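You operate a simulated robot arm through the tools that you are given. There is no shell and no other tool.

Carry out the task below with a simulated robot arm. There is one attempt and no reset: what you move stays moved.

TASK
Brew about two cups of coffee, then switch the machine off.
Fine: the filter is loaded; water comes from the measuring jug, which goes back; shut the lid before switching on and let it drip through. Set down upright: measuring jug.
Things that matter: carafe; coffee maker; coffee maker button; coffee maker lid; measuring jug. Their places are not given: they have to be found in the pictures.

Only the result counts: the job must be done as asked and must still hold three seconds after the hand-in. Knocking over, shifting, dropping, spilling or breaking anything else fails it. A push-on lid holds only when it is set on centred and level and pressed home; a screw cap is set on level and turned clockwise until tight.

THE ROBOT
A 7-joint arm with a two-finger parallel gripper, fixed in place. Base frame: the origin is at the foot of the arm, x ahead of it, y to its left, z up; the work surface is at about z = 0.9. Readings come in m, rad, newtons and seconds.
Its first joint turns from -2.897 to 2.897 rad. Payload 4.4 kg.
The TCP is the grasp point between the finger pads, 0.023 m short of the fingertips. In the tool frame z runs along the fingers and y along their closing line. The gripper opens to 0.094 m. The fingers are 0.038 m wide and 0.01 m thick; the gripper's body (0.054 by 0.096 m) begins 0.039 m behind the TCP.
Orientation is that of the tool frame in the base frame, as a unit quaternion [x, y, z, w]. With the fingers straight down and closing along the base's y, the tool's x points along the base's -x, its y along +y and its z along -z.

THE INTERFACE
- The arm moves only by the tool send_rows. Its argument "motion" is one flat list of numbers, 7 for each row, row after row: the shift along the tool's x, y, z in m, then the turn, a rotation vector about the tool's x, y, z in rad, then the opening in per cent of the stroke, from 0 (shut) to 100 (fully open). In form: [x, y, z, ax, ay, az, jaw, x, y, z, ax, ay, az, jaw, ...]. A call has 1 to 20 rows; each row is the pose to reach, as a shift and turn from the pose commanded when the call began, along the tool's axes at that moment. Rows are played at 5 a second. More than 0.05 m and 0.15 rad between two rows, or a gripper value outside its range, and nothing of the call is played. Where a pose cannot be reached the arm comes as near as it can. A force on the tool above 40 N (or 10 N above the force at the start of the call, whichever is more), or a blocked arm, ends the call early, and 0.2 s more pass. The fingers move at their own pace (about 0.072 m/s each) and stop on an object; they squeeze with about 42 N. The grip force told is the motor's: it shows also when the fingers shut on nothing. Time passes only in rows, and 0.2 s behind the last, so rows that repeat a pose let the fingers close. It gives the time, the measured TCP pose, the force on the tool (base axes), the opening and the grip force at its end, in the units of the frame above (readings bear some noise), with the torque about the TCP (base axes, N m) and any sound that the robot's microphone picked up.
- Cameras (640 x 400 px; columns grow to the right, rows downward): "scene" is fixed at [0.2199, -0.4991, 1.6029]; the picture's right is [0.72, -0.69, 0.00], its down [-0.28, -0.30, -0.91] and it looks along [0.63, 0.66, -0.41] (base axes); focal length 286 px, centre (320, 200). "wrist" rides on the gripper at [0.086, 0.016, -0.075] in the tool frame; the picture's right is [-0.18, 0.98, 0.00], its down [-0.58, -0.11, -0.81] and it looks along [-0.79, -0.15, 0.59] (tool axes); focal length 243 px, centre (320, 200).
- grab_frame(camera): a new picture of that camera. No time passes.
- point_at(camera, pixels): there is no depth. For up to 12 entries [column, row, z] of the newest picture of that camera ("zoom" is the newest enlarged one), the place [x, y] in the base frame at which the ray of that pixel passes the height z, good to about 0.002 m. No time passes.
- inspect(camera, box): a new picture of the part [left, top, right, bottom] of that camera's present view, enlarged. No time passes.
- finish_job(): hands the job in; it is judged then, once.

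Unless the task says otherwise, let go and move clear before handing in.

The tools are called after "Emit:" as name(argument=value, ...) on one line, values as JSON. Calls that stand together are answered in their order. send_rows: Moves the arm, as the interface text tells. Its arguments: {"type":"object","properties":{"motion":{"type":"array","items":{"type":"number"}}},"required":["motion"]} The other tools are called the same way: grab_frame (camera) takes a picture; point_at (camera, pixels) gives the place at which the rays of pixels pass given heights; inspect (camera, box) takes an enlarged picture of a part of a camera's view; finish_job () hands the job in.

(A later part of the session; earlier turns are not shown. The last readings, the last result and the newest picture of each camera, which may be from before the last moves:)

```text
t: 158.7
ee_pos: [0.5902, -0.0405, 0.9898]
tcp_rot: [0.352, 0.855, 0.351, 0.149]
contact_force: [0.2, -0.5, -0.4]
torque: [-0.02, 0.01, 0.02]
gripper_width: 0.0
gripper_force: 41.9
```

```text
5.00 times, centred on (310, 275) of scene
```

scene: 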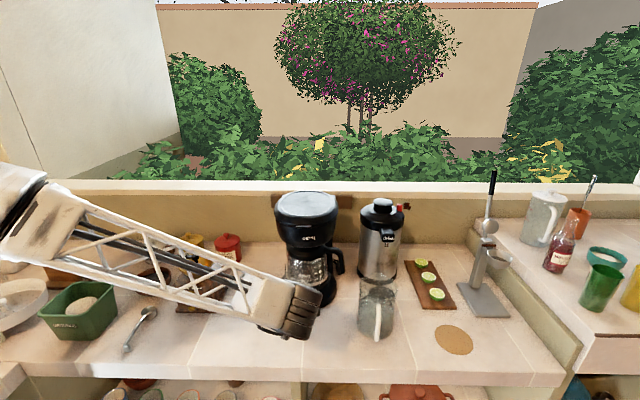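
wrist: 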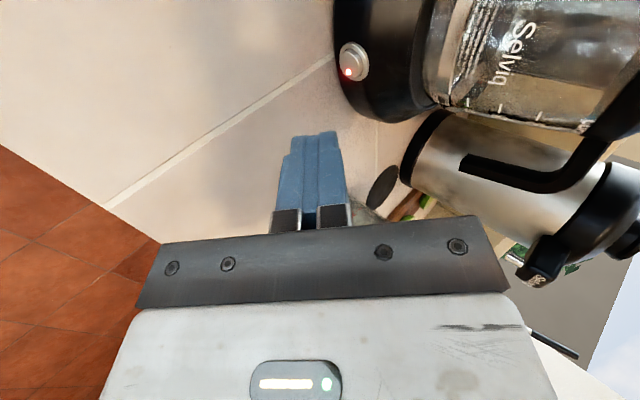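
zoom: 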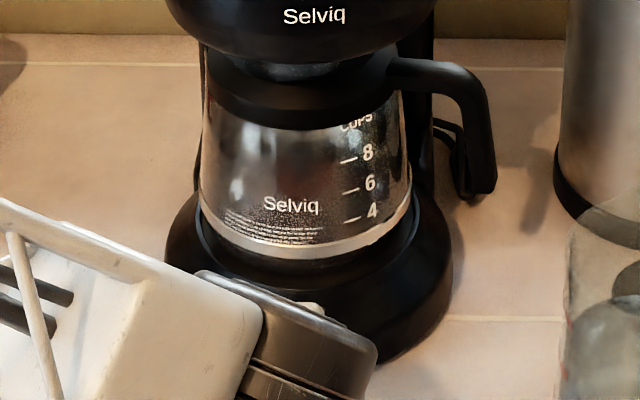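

After 21 s the LED is still on but there's no visible drip. Heating may take a while, so I'll keep waiting.

Emit:
send_rows(motion=[0, 0, 0, 0, 0, 0, 0, 0, 0, 0, 0, 0, 0, 0, 0, 0, 0, 0, 0, 0, 0, 0, 0, 0, 0, 0, 0, 0, 0, 0, 0, 0, 0, 0, 0, 0, 0, 0, 0, 0, 0, 0, 0, 0, 0, 0, 0, 0, 0, 0, 0, 0, 0, 0, 0, 0, 0, 0, 0, 0, 0, 0, 0, 0, 0, 0, 0, 0, 0, 0, 0, 0, 0, 0, 0, 0, 0, 0, 0, 0, 0, 0, 0, 0, 0, 0, 0, 0, 0, 0, 0, 0, 0, 0, 0, 0, 0, 0, 0, 0, 0, 0, 0, 0, 0, 0, 0, 0, 0, 0, 0, 0, 0, 0, 0, 0, 0, 0, 0, 0, 0, 0, 0, 0, 0, 0, 0, 0, 0, 0, 0, 0, 0, 0, 0, 0, 0, 0, 0, 0])

Emit:
send_rows(motion=[0, 0, 0, 0, 0, 0, 0, 0, 0, 0, 0, 0, 0, 0, 0, 0, 0, 0, 0, 0, 0, 0, 0, 0, 0, 0, 0, 0, 0, 0, 0, 0, 0, 0, 0, 0, 0, 0, 0, 0, 0, 0, 0, 0, 0, 0, 0, 0, 0, 0, 0, 0, 0, 0, 0, 0, 0, 0, 0, 0, 0, 0, 0, 0, 0, 0, 0, 0, 0, 0, 0, 0, 0, 0, 0, 0, 0, 0, 0, 0, 0, 0, 0, 0, 0, 0, 0, 0, 0, 0, 0, 0, 0, 0, 0, 0, 0, 0, 0, 0, 0, 0, 0, 0, 0, 0, 0, 0, 0, 0, 0, 0, 0, 0, 0, 0, 0, 0, 0, 0, 0, 0, 0, 0, 0, 0, 0, 0, 0, 0, 0, 0, 0, 0, 0, 0, 0, 0, 0, 0])

Emit:
send_rows(motion=[0, 0, 0, 0, 0, 0, 0, 0, 0, 0, 0, 0, 0, 0, 0, 0, 0, 0, 0, 0, 0, 0, 0, 0, 0, 0, 0, 0, 0, 0, 0, 0, 0, 0, 0, 0, 0, 0, 0, 0, 0, 0, 0, 0, 0, 0, 0, 0, 0, 0, 0, 0, 0, 0, 0, 0, 0, 0, 0, 0, 0, 0, 0, 0, 0, 0, 0, 0, 0, 0, 0, 0, 0, 0, 0, 0, 0, 0, 0, 0, 0, 0, 0, 0, 0, 0, 0, 0, 0, 0, 0, 0, 0, 0, 0, 0, 0, 0, 0, 0, 0, 0, 0, 0, 0, 0, 0, 0, 0, 0, 0, 0, 0, 0, 0, 0, 0, 0, 0, 0, 0, 0, 0, 0, 0, 0, 0, 0, 0, 0, 0, 0, 0, 0, 0, 0, 0, 0, 0, 0])

Emit:
send_rows(motion=[0, 0, 0, 0, 0, 0, 0, 0, 0, 0, 0, 0, 0, 0, 0, 0, 0, 0, 0, 0, 0, 0, 0, 0, 0, 0, 0, 0, 0, 0, 0, 0, 0, 0, 0, 0, 0, 0, 0, 0, 0, 0, 0, 0, 0, 0, 0, 0, 0, 0, 0, 0, 0, 0, 0, 0, 0, 0, 0, 0, 0, 0, 0, 0, 0, 0, 0, 0, 0, 0, 0, 0, 0, 0, 0, 0, 0, 0, 0, 0, 0, 0, 0, 0, 0, 0, 0, 0, 0, 0, 0, 0, 0, 0, 0, 0, 0, 0, 0, 0, 0, 0, 0, 0, 0, 0, 0, 0, 0, 0, 0, 0, 0, 0, 0, 0, 0, 0, 0, 0, 0, 0, 0, 0, 0, 0, 0, 0, 0, 0, 0, 0, 0, 0, 0, 0, 0, 0, 0, 0])

Emit:
inspect(camera="wrist", box=[300, 0, 640, 200])

Emit:
inspect(camera="scene", box=[270, 235, 350, 315])

```text
t: 162.9
ee_pos: [0.5902, -0.0403, 0.9894]
tcp_rot: [0.351, 0.855, 0.351, 0.15]
contact_force: [-0.2, 0.1, -0.4]
torque: [-0.03, -0.01, -0.03]
gripper_width: 0.0002
gripper_force: 42.6
```

```text
t: 167.1
ee_pos: [0.5905, -0.0417, 0.9899]
tcp_rot: [0.351, 0.855, 0.35, 0.149]
contact_force: [-0.3, -0.2, -0.3]
torque: [-0.01, -0.01, 0.01]
gripper_width: 0.0001
gripper_force: 42.1
```

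```text
t: 171.3
ee_pos: [0.5904, -0.0415, 0.9896]
tcp_rot: [0.351, 0.855, 0.351, 0.15]
contact_force: [0.1, 0.0, -0.2]
torque: [-0.02, -0.04, -0.03]
gripper_width: 0.0001
gripper_force: 42.0
```

```text
t: 175.5
ee_pos: [0.5895, -0.0411, 0.9903]
tcp_rot: [0.351, 0.855, 0.351, 0.15]
contact_force: [0.0, 0.0, -1.5]
torque: [-0.03, 0.01, -0.01]
gripper_width: 0.0004
gripper_force: 41.4
```

```text
1.88 times, centred on (470, 100) of wrist
```

zoom: 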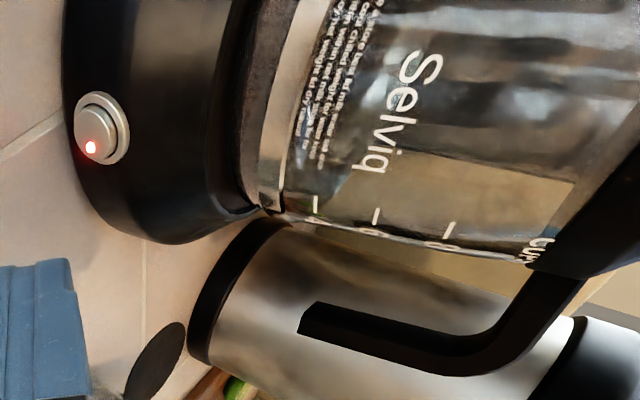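

```text
5.00 times, centred on (310, 275) of scene
```

zoom: 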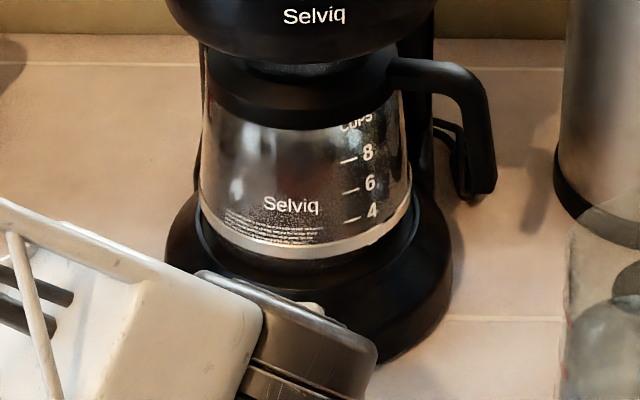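

There's still no obvious coffee after 38 s, but two cups would sit behind the metal band at the carafe's base. I'll zoom in on the carafe bottom and interior.

Emit:
inspect(camera="wrist", box=[410, 0, 540, 125])

Emit:
inspect(camera="scene", box=[285, 245, 340, 295])

```text
3.20 times, centred on (475, 62) of wrist
```

zoom: 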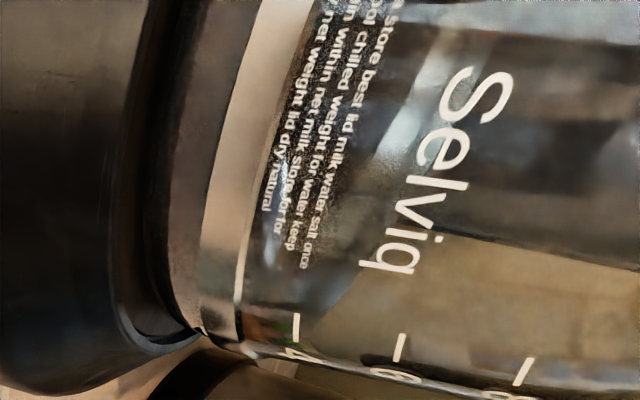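

```text
8.00 times, centred on (312, 270) of scene
```

zoom: 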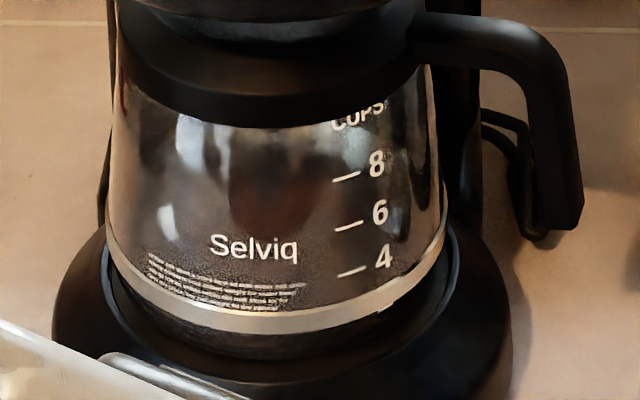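

Emit:
send_rows(motion=[0, 0, 0, 0, 0, 0, 0, 0, 0, 0, 0, 0, 0, 0, 0, 0, 0, 0, 0, 0, 0, 0, 0, 0, 0, 0, 0, 0, 0, 0, 0, 0, 0, 0, 0, 0, 0, 0, 0, 0, 0, 0, 0, 0, 0, 0, 0, 0, 0, 0, 0, 0, 0, 0, 0, 0, 0, 0, 0, 0, 0, 0, 0, 0, 0, 0, 0, 0, 0, 0, 0, 0, 0, 0, 0, 0, 0, 0, 0, 0, 0, 0, 0, 0, 0, 0, 0, 0, 0, 0, 0, 0, 0, 0, 0, 0, 0, 0, 0, 0, 0, 0, 0, 0, 0, 0, 0, 0, 0, 0, 0, 0, 0, 0, 0, 0, 0, 0, 0, 0, 0, 0, 0, 0, 0, 0, 0, 0, 0, 0, 0, 0, 0, 0, 0, 0, 0, 0, 0, 0])

Emit:
send_rows(motion=[0, 0, 0, 0, 0, 0, 0, 0, 0, 0, 0, 0, 0, 0, 0, 0, 0, 0, 0, 0, 0, 0, 0, 0, 0, 0, 0, 0, 0, 0, 0, 0, 0, 0, 0, 0, 0, 0, 0, 0, 0, 0, 0, 0, 0, 0, 0, 0, 0, 0, 0, 0, 0, 0, 0, 0, 0, 0, 0, 0, 0, 0, 0, 0, 0, 0, 0, 0, 0, 0, 0, 0, 0, 0, 0, 0, 0, 0, 0, 0, 0, 0, 0, 0, 0, 0, 0, 0, 0, 0, 0, 0, 0, 0, 0, 0, 0, 0, 0, 0, 0, 0, 0, 0, 0, 0, 0, 0, 0, 0, 0, 0, 0, 0, 0, 0, 0, 0, 0, 0, 0, 0, 0, 0, 0, 0, 0, 0, 0, 0, 0, 0, 0, 0, 0, 0, 0, 0, 0, 0])

Emit:
send_rows(motion=[0, 0, 0, 0, 0, 0, 0, 0, 0, 0, 0, 0, 0, 0, 0, 0, 0, 0, 0, 0, 0, 0, 0, 0, 0, 0, 0, 0, 0, 0, 0, 0, 0, 0, 0, 0, 0, 0, 0, 0, 0, 0, 0, 0, 0, 0, 0, 0, 0, 0, 0, 0, 0, 0, 0, 0, 0, 0, 0, 0, 0, 0, 0, 0, 0, 0, 0, 0, 0, 0, 0, 0, 0, 0, 0, 0, 0, 0, 0, 0, 0, 0, 0, 0, 0, 0, 0, 0, 0, 0, 0, 0, 0, 0, 0, 0, 0, 0, 0, 0, 0, 0, 0, 0, 0, 0, 0, 0, 0, 0, 0, 0, 0, 0, 0, 0, 0, 0, 0, 0, 0, 0, 0, 0, 0, 0, 0, 0, 0, 0, 0, 0, 0, 0, 0, 0, 0, 0, 0, 0])

Emit:
inspect(camera="wrist", box=[410, 0, 540, 125])

Emit:
inspect(camera="scene", box=[285, 245, 340, 295])

```text
t: 179.7
ee_pos: [0.5894, -0.0406, 0.99]
tcp_rot: [0.352, 0.855, 0.351, 0.148]
contact_force: [1.3, -0.3, -0.1]
torque: [0.01, 0.04, -0.02]
gripper_width: 0.0002
gripper_force: 41.8
```

```text
t: 183.9
ee_pos: [0.5892, -0.0418, 0.9899]
tcp_rot: [0.352, 0.855, 0.35, 0.149]
contact_force: [0.1, 0.5, 0.3]
torque: [-0.01, 0.02, -0.02]
gripper_width: 0.0
gripper_force: 42.0
```

```text
t: 188.1
ee_pos: [0.59, -0.0407, 0.9892]
tcp_rot: [0.352, 0.855, 0.35, 0.149]
contact_force: [0.6, 0.2, -0.5]
torque: [0.0, 0.02, 0.0]
gripper_width: 0.0
gripper_force: 42.4
```

```text
3.20 times, centred on (475, 62) of wrist
```

zoom: 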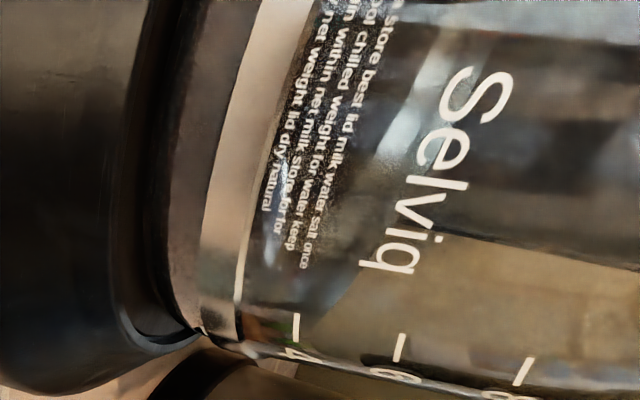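

```text
8.00 times, centred on (312, 270) of scene
```

zoom: 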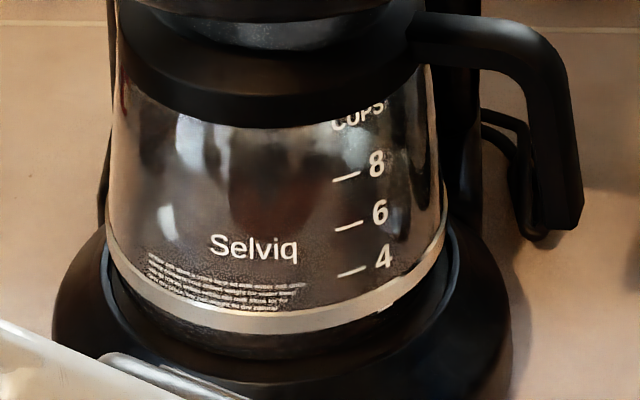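

The pictures at 175 s and 188 s are identical. I'll move the wrist camera to look down into the carafe from the front, so I can see whether there's coffee in it.

Emit:
send_rows(motion=[0, 0.0179, -0.0316, 0.131, 0, 0, 0, 0, 0.0358, -0.0632, 0.262, 0, 0, 0, 0, 0.0538, -0.0948, 0.393, 0, 0, 0, 0, 0.0717, -0.1263, 0.524, 0, 0, 0, 0, 0.0896, -0.1579, 0.654, 0, 0, 0, 0, 0.1075, -0.1895, 0.785, 0, 0, 0])

Emit:
send_rows(motion=[0, 0, 0, 0, 0, -0.14, 0, 0, 0, 0, 0, 0, -0.28, 0, 0, 0, 0, 0, 0, -0.42, 0, 0, 0, 0, 0, 0, -0.56, 0, 0, 0, 0, 0, 0, -0.7, 0, 0, 0, 0, 0, 0, -0.84, 0, 0, 0, 0, 0, 0, -0.98, 0, 0, 0, 0, 0, 0, -1.12, 0, 0, 0, 0, 0, 0, -1.26, 0, 0, 0, 0, 0, 0, -1.4, 0, 0, 0, 0, 0, 0, -1.54, 0, 0, 0, 0, 0, 0, -1.68, 0, 0, 0, 0, 0, 0, -1.75, 0])

Emit:
grab_frame(camera="wrist")

Emit:
grab_frame(camera="scene")

```text
t: 189.5
ee_pos: [0.5476, -0.0778, 1.1991]
tcp_rot: [0.382, 0.924, -0.004, 0.003]
contact_force: [0.1, 0.2, 0.3]
torque: [-0.01, 0.03, 0.02]
gripper_width: 0.0001
gripper_force: 42.2
```

```text
t: 192.3
ee_pos: [0.5484, -0.0811, 1.2007]
tcp_rot: [-0.466, 0.885, -0.005, 0.0]
contact_force: [0.0, -0.1, -0.2]
torque: [0.01, -0.02, 0.02]
gripper_width: 0.0
gripper_force: 42.2
```

```text
taken
```

wrist: 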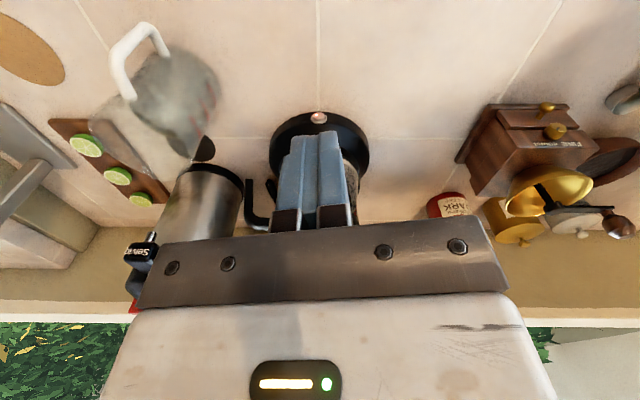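

```text
taken
```

scene: 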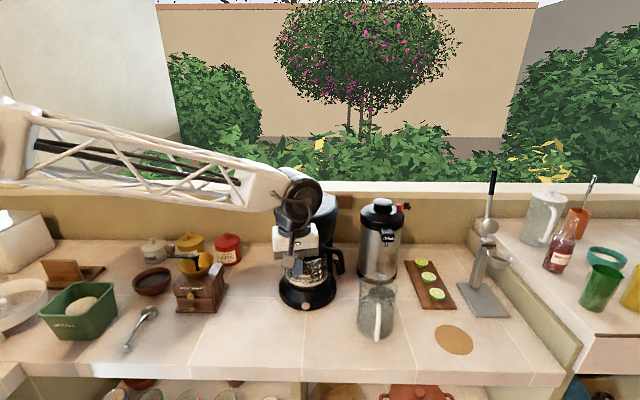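

The closed fingers block the view. I'll open them and shift left a little so the carafe shows.

Emit:
send_rows(motion=[0, 0.03, 0.015, 0, 0, 0, 40, 0, 0.06, 0.03, 0, 0, 0, 80, 0, 0.09, 0.05, 0, 0, 0, 100])

Emit:
grab_frame(camera="wrist")

Emit:
inspect(camera="wrist", box=[180, 60, 420, 240])

```text
t: 193.1
ee_pos: [0.4742, -0.0292, 1.1491]
tcp_rot: [-0.465, 0.885, -0.004, -0.001]
contact_force: [-0.2, 0.6, 0.3]
torque: [-0.02, 0.03, 0.02]
gripper_width: 0.0939
gripper_force: 0.0
```

```text
taken
```

wrist: 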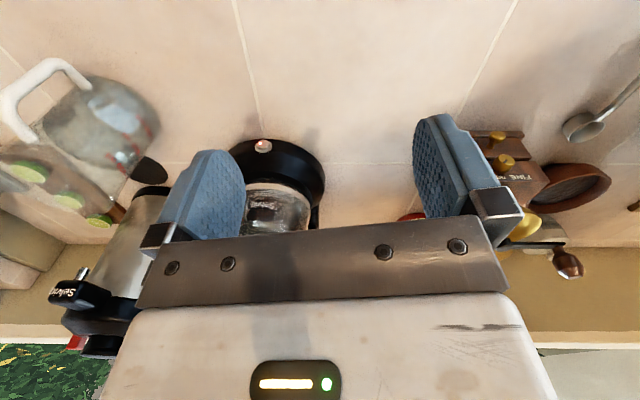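

```text
2.22 times, centred on (300, 150) of wrist
```

zoom: 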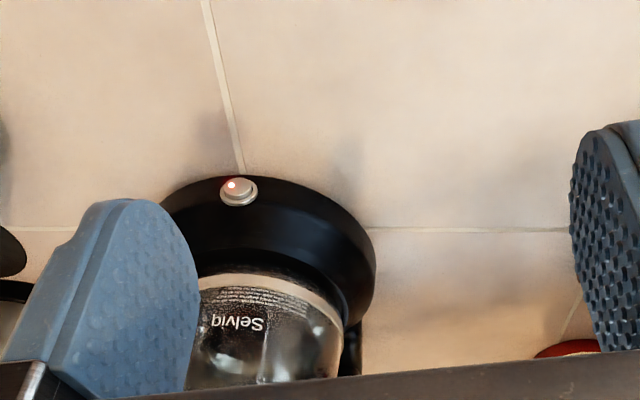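

The carafe is visible low in the frame near (275,210). I'll pitch the tool forward 20° to bring it clear of the gripper.

Emit:
send_rows(motion=[0, 0, 0, 0, -0.1, 0, 100, 0, 0, 0, 0, -0.22, 0, 100, 0, 0, 0, 0, -0.35, 0, 100])

Emit:
grab_frame(camera="wrist")

Emit:
inspect(camera="wrist", box=[200, 20, 360, 190])

```text
t: 193.9
ee_pos: [0.4754, -0.0301, 1.1497]
tcp_rot: [-0.458, 0.872, 0.076, 0.154]
contact_force: [-0.1, 0.7, 0.8]
torque: [-0.05, -0.02, 0.01]
gripper_width: 0.0939
gripper_force: 0.0
```

```text
taken
```

wrist: 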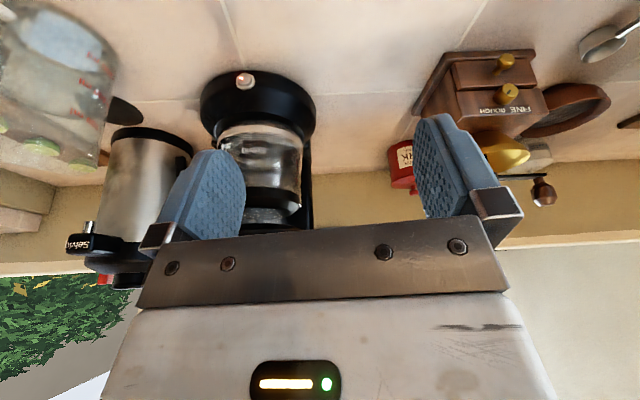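

```text
2.35 times, centred on (280, 105) of wrist
```

zoom: 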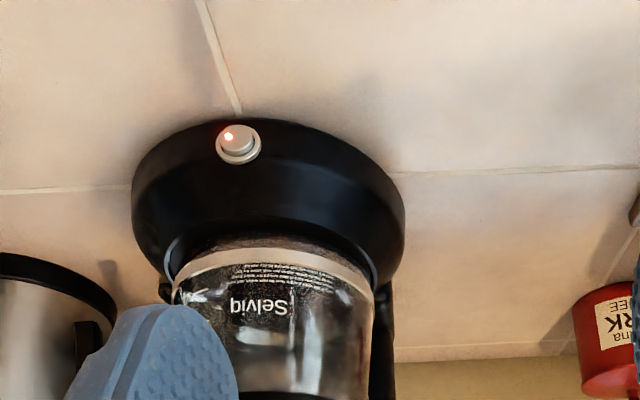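

Emit:
inspect(camera="wrist", box=[225, 110, 315, 200])

Emit:
inspect(camera="scene", box=[280, 240, 345, 300])

```text
4.44 times, centred on (270, 155) of wrist
```

zoom: 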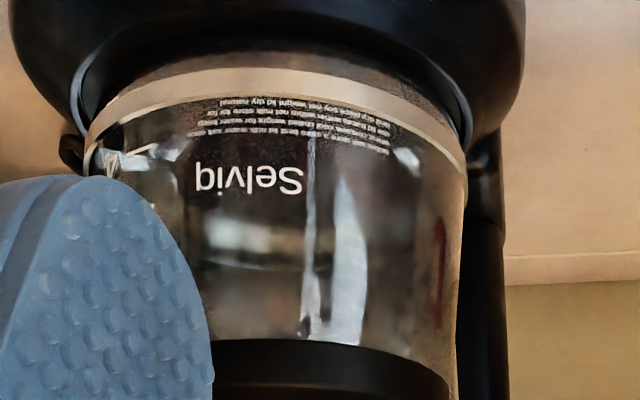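

```text
6.67 times, centred on (312, 270) of scene
```

zoom: 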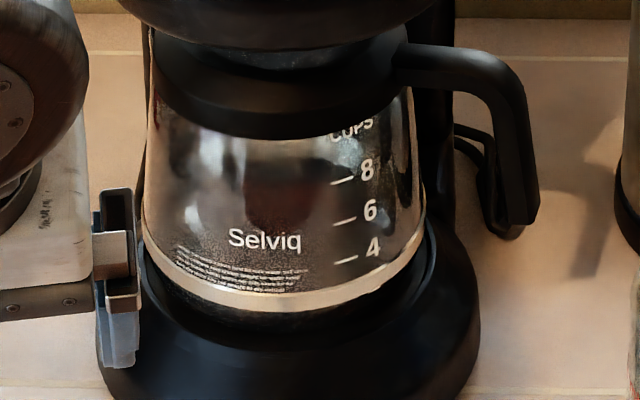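

It's still ambiguous from here. I'll go to the same viewpoint I had just before brewing (behind the jug handle), so I can compare the carafe before and after.

Emit:
send_rows(motion=[0.0198, -0.0359, -0.0009, 0.0271, -0.0611, 0.0436, 80, 0.0395, -0.0717, -0.0019, 0.0543, -0.1221, 0.0873, 60, 0.0593, -0.1076, -0.0028, 0.0814, -0.1832, 0.1309, 60, 0.0791, -0.1434, -0.0038, 0.1086, -0.2443, 0.1745, 60, 0.0989, -0.1793, -0.0047, 0.1357, -0.3054, 0.2181, 60, 0.1186, -0.2151, -0.0057, 0.1629, -0.3664, 0.2618, 60, 0.1384, -0.251, -0.0066, 0.19, -0.4275, 0.3054, 60])

Emit:
grab_frame(camera="wrist")

Emit:
inspect(camera="wrist", box=[410, 0, 580, 150])

```text
t: 195.5
ee_pos: [0.6043, -0.2815, 1.1084]
tcp_rot: [-0.278, 0.882, 0.111, 0.363]
contact_force: [1.0, 0.1, 0.8]
torque: [0.01, -0.02, -0.03]
gripper_width: 0.0564
gripper_force: 0.0
```

```text
taken
```

wrist: 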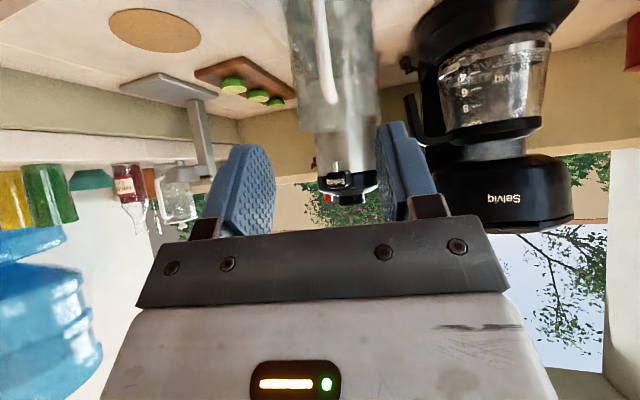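

```text
2.67 times, centred on (495, 75) of wrist
```

zoom: 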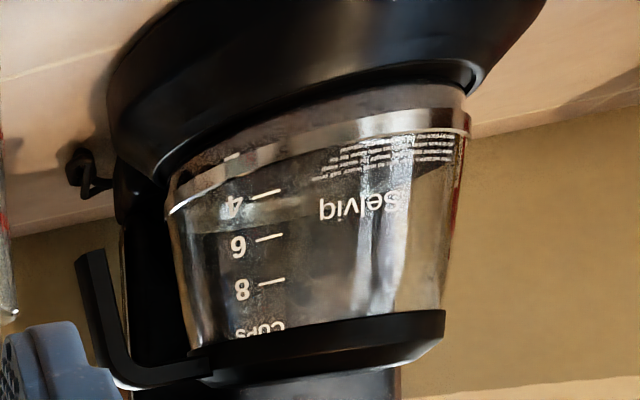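

Emit:
inspect(camera="wrist", box=[450, 20, 560, 100])

```text
5.00 times, centred on (505, 60) of wrist
```

zoom: 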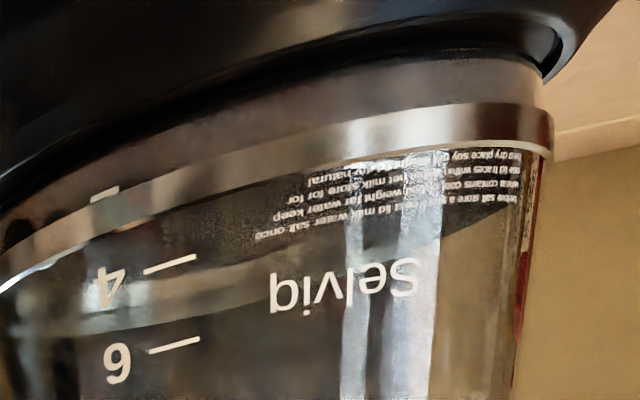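

There's a dark elliptical region just above the metal band, at zoom y 150–240, which could be coffee. I'll wait and see whether it changes.

Emit:
send_rows(motion=[0, 0, 0, 0, 0, 0, 60, 0, 0, 0, 0, 0, 0, 60, 0, 0, 0, 0, 0, 0, 60, 0, 0, 0, 0, 0, 0, 60, 0, 0, 0, 0, 0, 0, 60, 0, 0, 0, 0, 0, 0, 60, 0, 0, 0, 0, 0, 0, 60, 0, 0, 0, 0, 0, 0, 60, 0, 0, 0, 0, 0, 0, 60, 0, 0, 0, 0, 0, 0, 60, 0, 0, 0, 0, 0, 0, 60, 0, 0, 0, 0, 0, 0, 60, 0, 0, 0, 0, 0, 0, 60, 0, 0, 0, 0, 0, 0, 60, 0, 0, 0, 0, 0, 0, 60, 0, 0, 0, 0, 0, 0, 60, 0, 0, 0, 0, 0, 0, 60, 0, 0, 0, 0, 0, 0, 60, 0, 0, 0, 0, 0, 0, 60, 0, 0, 0, 0, 0, 0, 60])

Emit:
send_rows(motion=[0, 0, 0, 0, 0, 0, 60, 0, 0, 0, 0, 0, 0, 60, 0, 0, 0, 0, 0, 0, 60, 0, 0, 0, 0, 0, 0, 60, 0, 0, 0, 0, 0, 0, 60, 0, 0, 0, 0, 0, 0, 60, 0, 0, 0, 0, 0, 0, 60, 0, 0, 0, 0, 0, 0, 60, 0, 0, 0, 0, 0, 0, 60, 0, 0, 0, 0, 0, 0, 60, 0, 0, 0, 0, 0, 0, 60, 0, 0, 0, 0, 0, 0, 60, 0, 0, 0, 0, 0, 0, 60, 0, 0, 0, 0, 0, 0, 60, 0, 0, 0, 0, 0, 0, 60, 0, 0, 0, 0, 0, 0, 60, 0, 0, 0, 0, 0, 0, 60, 0, 0, 0, 0, 0, 0, 60, 0, 0, 0, 0, 0, 0, 60, 0, 0, 0, 0, 0, 0, 60])

Emit:
send_rows(motion=[0, 0, 0, 0, 0, 0, 60, 0, 0, 0, 0, 0, 0, 60, 0, 0, 0, 0, 0, 0, 60, 0, 0, 0, 0, 0, 0, 60, 0, 0, 0, 0, 0, 0, 60, 0, 0, 0, 0, 0, 0, 60, 0, 0, 0, 0, 0, 0, 60, 0, 0, 0, 0, 0, 0, 60, 0, 0, 0, 0, 0, 0, 60, 0, 0, 0, 0, 0, 0, 60, 0, 0, 0, 0, 0, 0, 60, 0, 0, 0, 0, 0, 0, 60, 0, 0, 0, 0, 0, 0, 60, 0, 0, 0, 0, 0, 0, 60, 0, 0, 0, 0, 0, 0, 60, 0, 0, 0, 0, 0, 0, 60, 0, 0, 0, 0, 0, 0, 60, 0, 0, 0, 0, 0, 0, 60, 0, 0, 0, 0, 0, 0, 60, 0, 0, 0, 0, 0, 0, 60])

Emit:
inspect(camera="wrist", box=[450, 20, 560, 100])

Emit:
inspect(camera="scene", box=[280, 240, 345, 300])

```text
t: 199.7
ee_pos: [0.6035, -0.2819, 1.1082]
tcp_rot: [-0.279, 0.882, 0.111, 0.363]
contact_force: [0.5, -0.3, -0.3]
torque: [-0.01, 0.01, -0.03]
gripper_width: 0.0562
gripper_force: 0.0
```

```text
t: 203.9
ee_pos: [0.6041, -0.2818, 1.1075]
tcp_rot: [-0.277, 0.883, 0.11, 0.363]
contact_force: [0.6, -0.5, 0.1]
torque: [0.01, 0.0, -0.04]
gripper_width: 0.0565
gripper_force: 0.1
```

```text
t: 208.1
ee_pos: [0.6055, -0.2812, 1.1074]
tcp_rot: [-0.278, 0.882, 0.111, 0.364]
contact_force: [0.7, 0.2, -0.6]
torque: [0.0, -0.03, -0.02]
gripper_width: 0.0568
gripper_force: 0.0
```

```text
5.00 times, centred on (505, 60) of wrist
```

zoom: 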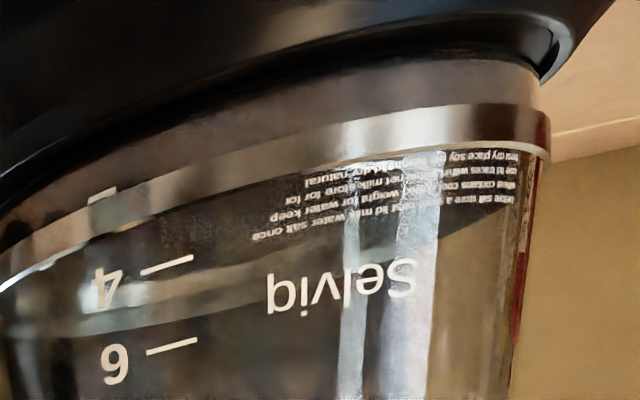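

```text
6.67 times, centred on (312, 270) of scene
```

zoom: 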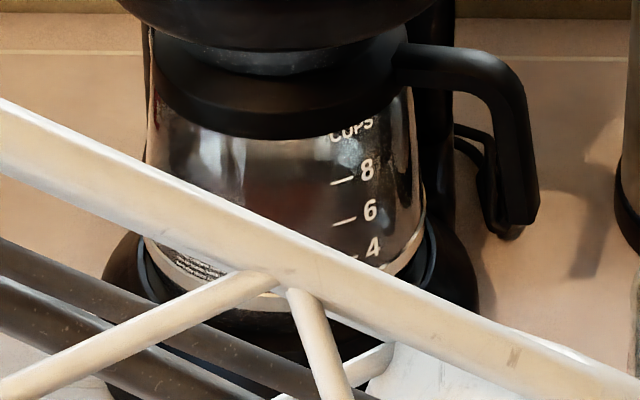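

There's no visible change over 12 s. For a true before/after comparison I'll repeat the low viewpoint from t=39 (fingers straddling but not touching the jug's handle), where the carafe's bottom was visible before brewing.

Emit:
send_rows(motion=[0, 0, 0.035, 0, 0, 0, 55, 0, 0, 0.07, 0, 0, 0, 50, 0, 0, 0.1, 0, 0, 0, 50, 0, 0, 0.128, 0, 0, 0, 50])

Emit:
grab_frame(camera="wrist")

Emit:
inspect(camera="wrist", box=[440, 40, 640, 240])

```text
t: 209.1
ee_pos: [0.6792, -0.2295, 1.0211]
tcp_rot: [-0.279, 0.882, 0.111, 0.363]
contact_force: [1.0, -0.3, 0.4]
torque: [0.0, 0.0, 0.02]
gripper_width: 0.0471
gripper_force: 0.0
```

```text
taken
```

wrist: 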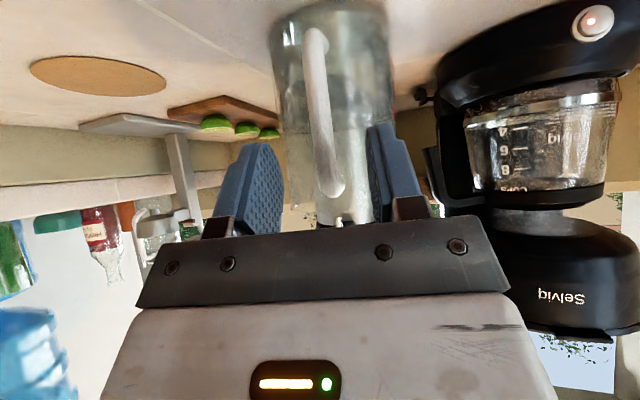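

```text
2.00 times, centred on (540, 140) of wrist
```

zoom: 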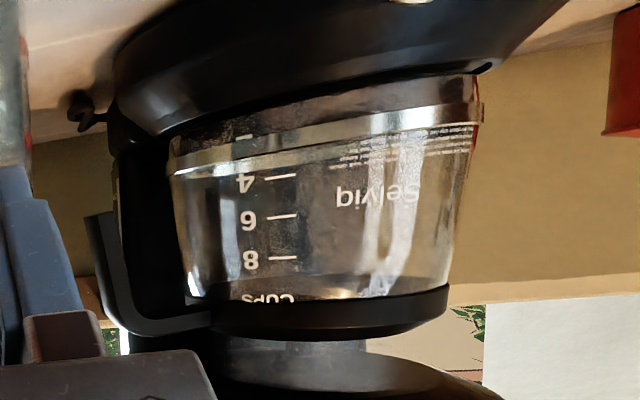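

A dark brown strip is visible below the metal band (zoom (300–460, 90–125)), which looks like coffee with its level hidden behind the band. I'll look closer for a stream still falling inside.

Emit:
inspect(camera="wrist", box=[515, 70, 625, 200])

Emit:
inspect(camera="wrist", box=[455, 70, 565, 200])

```text
3.08 times, centred on (570, 135) of wrist
```

zoom: 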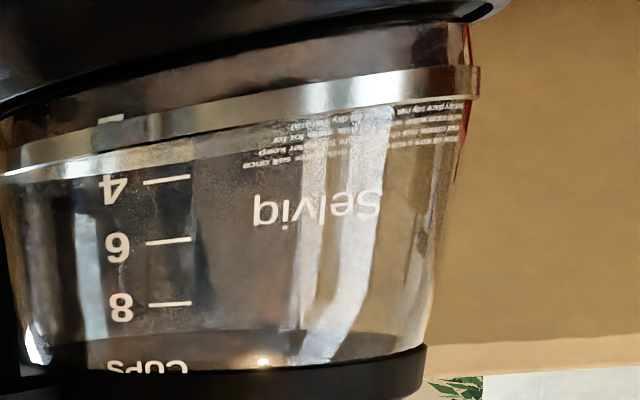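

```text
3.08 times, centred on (510, 135) of wrist
```

zoom: 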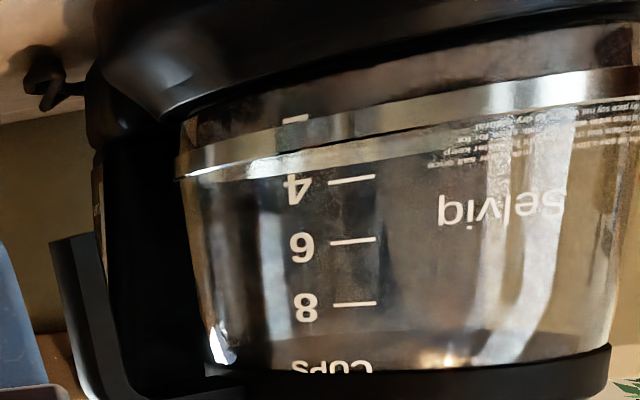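

The 2-cup tick is just visible under the band at zoom (110,118), with brown below it. I'll wait longer to be sure everything has dripped through, and compare.

Emit:
send_rows(motion=[0, 0, 0, 0, 0, 0, 50, 0, 0, 0, 0, 0, 0, 50, 0, 0, 0, 0, 0, 0, 50, 0, 0, 0, 0, 0, 0, 50, 0, 0, 0, 0, 0, 0, 50, 0, 0, 0, 0, 0, 0, 50, 0, 0, 0, 0, 0, 0, 50, 0, 0, 0, 0, 0, 0, 50, 0, 0, 0, 0, 0, 0, 50, 0, 0, 0, 0, 0, 0, 50, 0, 0, 0, 0, 0, 0, 50, 0, 0, 0, 0, 0, 0, 50, 0, 0, 0, 0, 0, 0, 50, 0, 0, 0, 0, 0, 0, 50, 0, 0, 0, 0, 0, 0, 50, 0, 0, 0, 0, 0, 0, 50, 0, 0, 0, 0, 0, 0, 50, 0, 0, 0, 0, 0, 0, 50, 0, 0, 0, 0, 0, 0, 50, 0, 0, 0, 0, 0, 0, 50])

Emit:
send_rows(motion=[0, 0, 0, 0, 0, 0, 50, 0, 0, 0, 0, 0, 0, 50, 0, 0, 0, 0, 0, 0, 50, 0, 0, 0, 0, 0, 0, 50, 0, 0, 0, 0, 0, 0, 50, 0, 0, 0, 0, 0, 0, 50, 0, 0, 0, 0, 0, 0, 50, 0, 0, 0, 0, 0, 0, 50, 0, 0, 0, 0, 0, 0, 50, 0, 0, 0, 0, 0, 0, 50, 0, 0, 0, 0, 0, 0, 50, 0, 0, 0, 0, 0, 0, 50, 0, 0, 0, 0, 0, 0, 50, 0, 0, 0, 0, 0, 0, 50, 0, 0, 0, 0, 0, 0, 50, 0, 0, 0, 0, 0, 0, 50, 0, 0, 0, 0, 0, 0, 50, 0, 0, 0, 0, 0, 0, 50, 0, 0, 0, 0, 0, 0, 50, 0, 0, 0, 0, 0, 0, 50])

Emit:
send_rows(motion=[0, 0, 0, 0, 0, 0, 50, 0, 0, 0, 0, 0, 0, 50, 0, 0, 0, 0, 0, 0, 50, 0, 0, 0, 0, 0, 0, 50, 0, 0, 0, 0, 0, 0, 50, 0, 0, 0, 0, 0, 0, 50, 0, 0, 0, 0, 0, 0, 50, 0, 0, 0, 0, 0, 0, 50, 0, 0, 0, 0, 0, 0, 50, 0, 0, 0, 0, 0, 0, 50, 0, 0, 0, 0, 0, 0, 50, 0, 0, 0, 0, 0, 0, 50, 0, 0, 0, 0, 0, 0, 50, 0, 0, 0, 0, 0, 0, 50, 0, 0, 0, 0, 0, 0, 50, 0, 0, 0, 0, 0, 0, 50, 0, 0, 0, 0, 0, 0, 50, 0, 0, 0, 0, 0, 0, 50, 0, 0, 0, 0, 0, 0, 50, 0, 0, 0, 0, 0, 0, 50])

Emit:
send_rows(motion=[0, 0, 0, 0, 0, 0, 50, 0, 0, 0, 0, 0, 0, 50, 0, 0, 0, 0, 0, 0, 50, 0, 0, 0, 0, 0, 0, 50, 0, 0, 0, 0, 0, 0, 50, 0, 0, 0, 0, 0, 0, 50, 0, 0, 0, 0, 0, 0, 50, 0, 0, 0, 0, 0, 0, 50, 0, 0, 0, 0, 0, 0, 50, 0, 0, 0, 0, 0, 0, 50, 0, 0, 0, 0, 0, 0, 50, 0, 0, 0, 0, 0, 0, 50, 0, 0, 0, 0, 0, 0, 50, 0, 0, 0, 0, 0, 0, 50, 0, 0, 0, 0, 0, 0, 50, 0, 0, 0, 0, 0, 0, 50, 0, 0, 0, 0, 0, 0, 50, 0, 0, 0, 0, 0, 0, 50, 0, 0, 0, 0, 0, 0, 50, 0, 0, 0, 0, 0, 0, 50])

Emit:
inspect(camera="wrist", box=[515, 70, 625, 200])

Emit:
inspect(camera="wrist", box=[520, 70, 590, 120])

```text
t: 213.3
ee_pos: [0.6806, -0.2297, 1.0211]
tcp_rot: [-0.279, 0.882, 0.111, 0.362]
contact_force: [-0.9, -0.5, 0.2]
torque: [0.03, 0.01, -0.02]
gripper_width: 0.0473
gripper_force: 0.0
```

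```text
t: 217.5
ee_pos: [0.6788, -0.23, 1.0206]
tcp_rot: [-0.279, 0.882, 0.111, 0.363]
contact_force: [-0.5, -0.5, -0.1]
torque: [0.01, -0.03, 0.0]
gripper_width: 0.0469
gripper_force: 0.0
```

```text
t: 221.7
ee_pos: [0.6802, -0.2302, 1.021]
tcp_rot: [-0.278, 0.882, 0.111, 0.363]
contact_force: [0.5, -0.2, 1.3]
torque: [-0.02, -0.02, 0.0]
gripper_width: 0.0469
gripper_force: 0.1
```

```text
t: 225.9
ee_pos: [0.6793, -0.2308, 1.0202]
tcp_rot: [-0.279, 0.882, 0.111, 0.363]
contact_force: [-0.2, 0.6, 0.1]
torque: [-0.05, 0.0, 0.02]
gripper_width: 0.0468
gripper_force: 0.2
```

```text
3.08 times, centred on (570, 135) of wrist
```

zoom: 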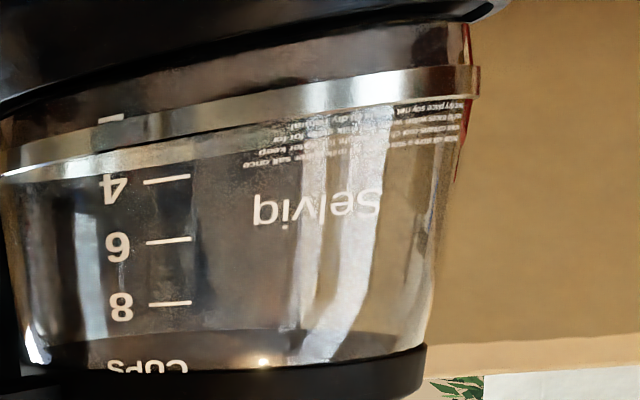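

```text
8.00 times, centred on (555, 95) of wrist
```

zoom: 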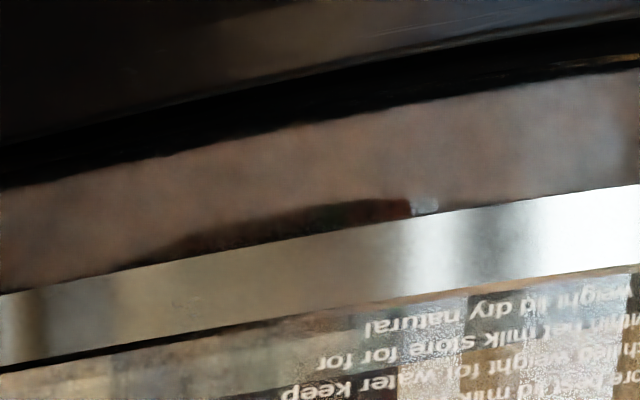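

Now it's clear: the strip below the band is brown liquid, with its top edge (a dark crescent) just under the band at zoom (150–410, 200–260). I'll compare the level with the 2-cup tick.

Emit:
inspect(camera="wrist", box=[465, 75, 545, 130])

Emit:
inspect(camera="wrist", box=[560, 60, 630, 115])

```text
7.27 times, centred on (505, 102) of wrist
```

zoom: 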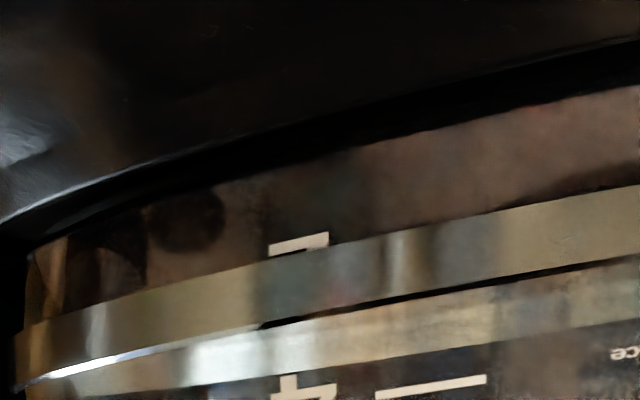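

```text
7.27 times, centred on (595, 88) of wrist
```

zoom: 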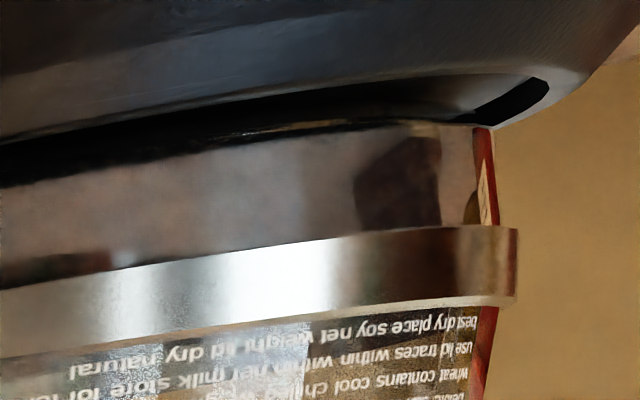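

It's still hard to separate coffee from reflections here. I'll retract and clear the arm so I can take exactly the same fixed scene-camera crop as before brewing.

Emit:
send_rows(motion=[0, 0, -0.04, 0, 0, 0, 50, 0, 0, -0.085, 0, 0, 0, 50, 0, 0, -0.13, 0, 0, 0, 50, -0.03, 0, -0.161, 0, 0.05, 0, 50, -0.06, 0, -0.191, 0, 0.17, 0, 50, -0.09, 0, -0.222, 0, 0.29, 0, 50, -0.12, 0, -0.252, 0, 0.41, 0, 50, -0.15, 0, -0.283, 0, 0.53, 0, 50, -0.18, 0, -0.313, 0, 0.66, 0, 50, -0.211, 0, -0.344, 0, 0.785, 0, 50])

Emit:
inspect(camera="scene", box=[268, 240, 350, 316])

Emit:
inspect(camera="scene", box=[265, 240, 350, 320])

```text
t: 228.1
ee_pos: [0.6037, -0.28, 1.4116]
tcp_rot: [-0.3, 0.954, -0.003, -0.002]
contact_force: [-0.3, -0.1, -0.3]
torque: [0.01, 0.03, 0.02]
gripper_width: 0.0471
gripper_force: 0.1
```

```text
5.26 times, centred on (309, 278) of scene
```

zoom: 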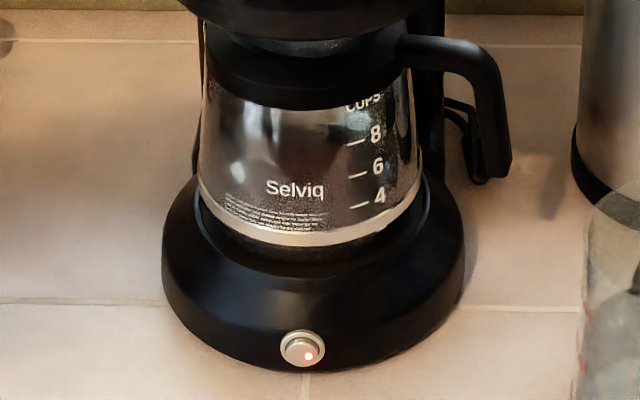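

```text
5.00 times, centred on (308, 280) of scene
```

zoom: 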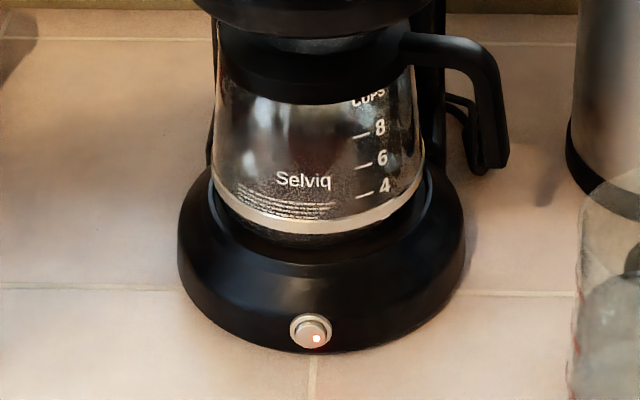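

I'll return to the same top-front viewpoint I used at t=194 and compare. If the level has changed since then, it's still brewing.

Emit:
send_rows(motion=[-0.0055, 0.0398, 0, 0, 0, -0.0511, 60, -0.011, 0.0795, 0, 0, 0, -0.1023, 80, -0.0165, 0.1193, 0, 0, 0, -0.1534, 100, -0.0219, 0.1591, 0, 0, 0, -0.2046, 100, -0.0274, 0.1989, 0, 0, 0, -0.2557, 100, -0.0329, 0.2386, 0, 0, 0, -0.3069, 100, -0.0384, 0.2784, 0, 0, 0, -0.358, 100, -0.0384, 0.2784, 0.044, 0, 0, -0.358, 100, -0.0384, 0.2784, 0.088, 0, 0, -0.358, 100, -0.0384, 0.2784, 0.132, 0, 0, -0.358, 100, -0.0384, 0.2784, 0.176, 0, 0, -0.358, 100, -0.0384, 0.2784, 0.22, 0, 0, -0.358, 100, -0.0384, 0.2784, 0.262, 0, 0, -0.358, 100])

Emit:
send_rows(motion=[0, 0, 0, 0, -0.1, 0, 100, 0, 0, 0, 0, -0.22, 0, 100, 0, 0, 0, 0, -0.35, 0, 100])

Emit:
grab_frame(camera="wrist")

Emit:
inspect(camera="wrist", box=[225, 110, 315, 200])

```text
t: 230.9
ee_pos: [0.4775, -0.0316, 1.1484]
tcp_rot: [-0.464, 0.886, -0.003, -0.003]
contact_force: [-0.1, -0.6, -0.2]
torque: [-0.02, 0.02, 0.01]
gripper_width: 0.094
gripper_force: 0.0
```

```text
t: 231.7
ee_pos: [0.4764, -0.0324, 1.1491]
tcp_rot: [-0.458, 0.872, 0.078, 0.152]
contact_force: [1.0, -0.4, 1.6]
torque: [0.03, 0.03, 0.0]
gripper_width: 0.094
gripper_force: 0.1
```

```text
taken
```

wrist: 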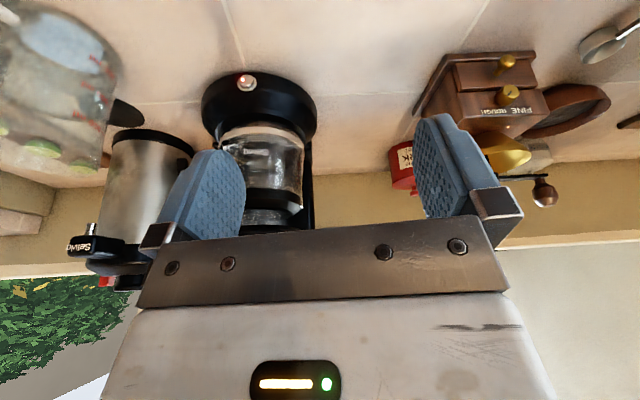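

```text
4.44 times, centred on (270, 155) of wrist
```

zoom: 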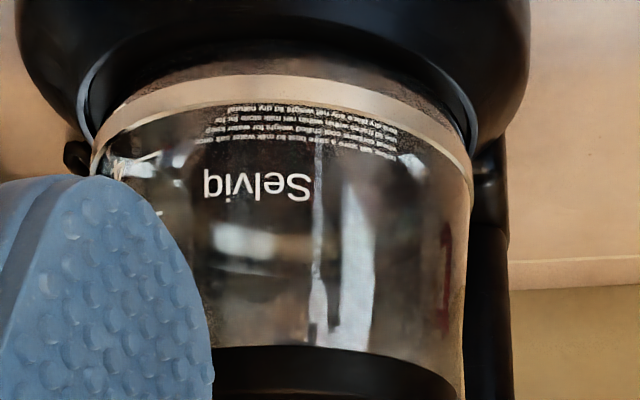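

Emit:
inspect(camera="wrist", box=[235, 112, 320, 175])

Emit:
inspect(camera="wrist", box=[225, 60, 325, 135])

```text
6.35 times, centred on (278, 144) of wrist
```

zoom: 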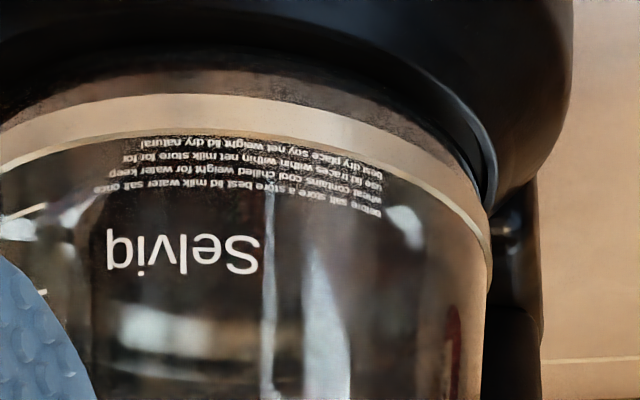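

```text
5.33 times, centred on (275, 98) of wrist
```

zoom: 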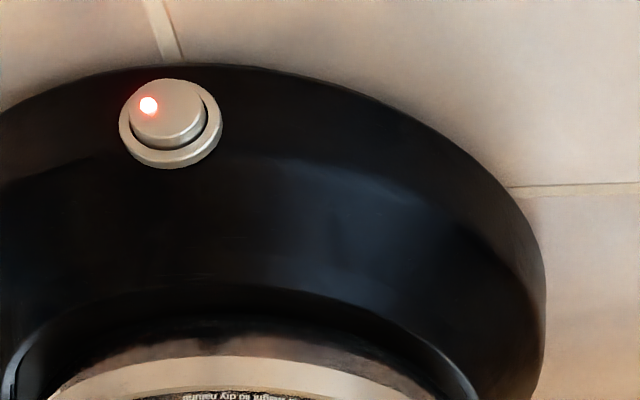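

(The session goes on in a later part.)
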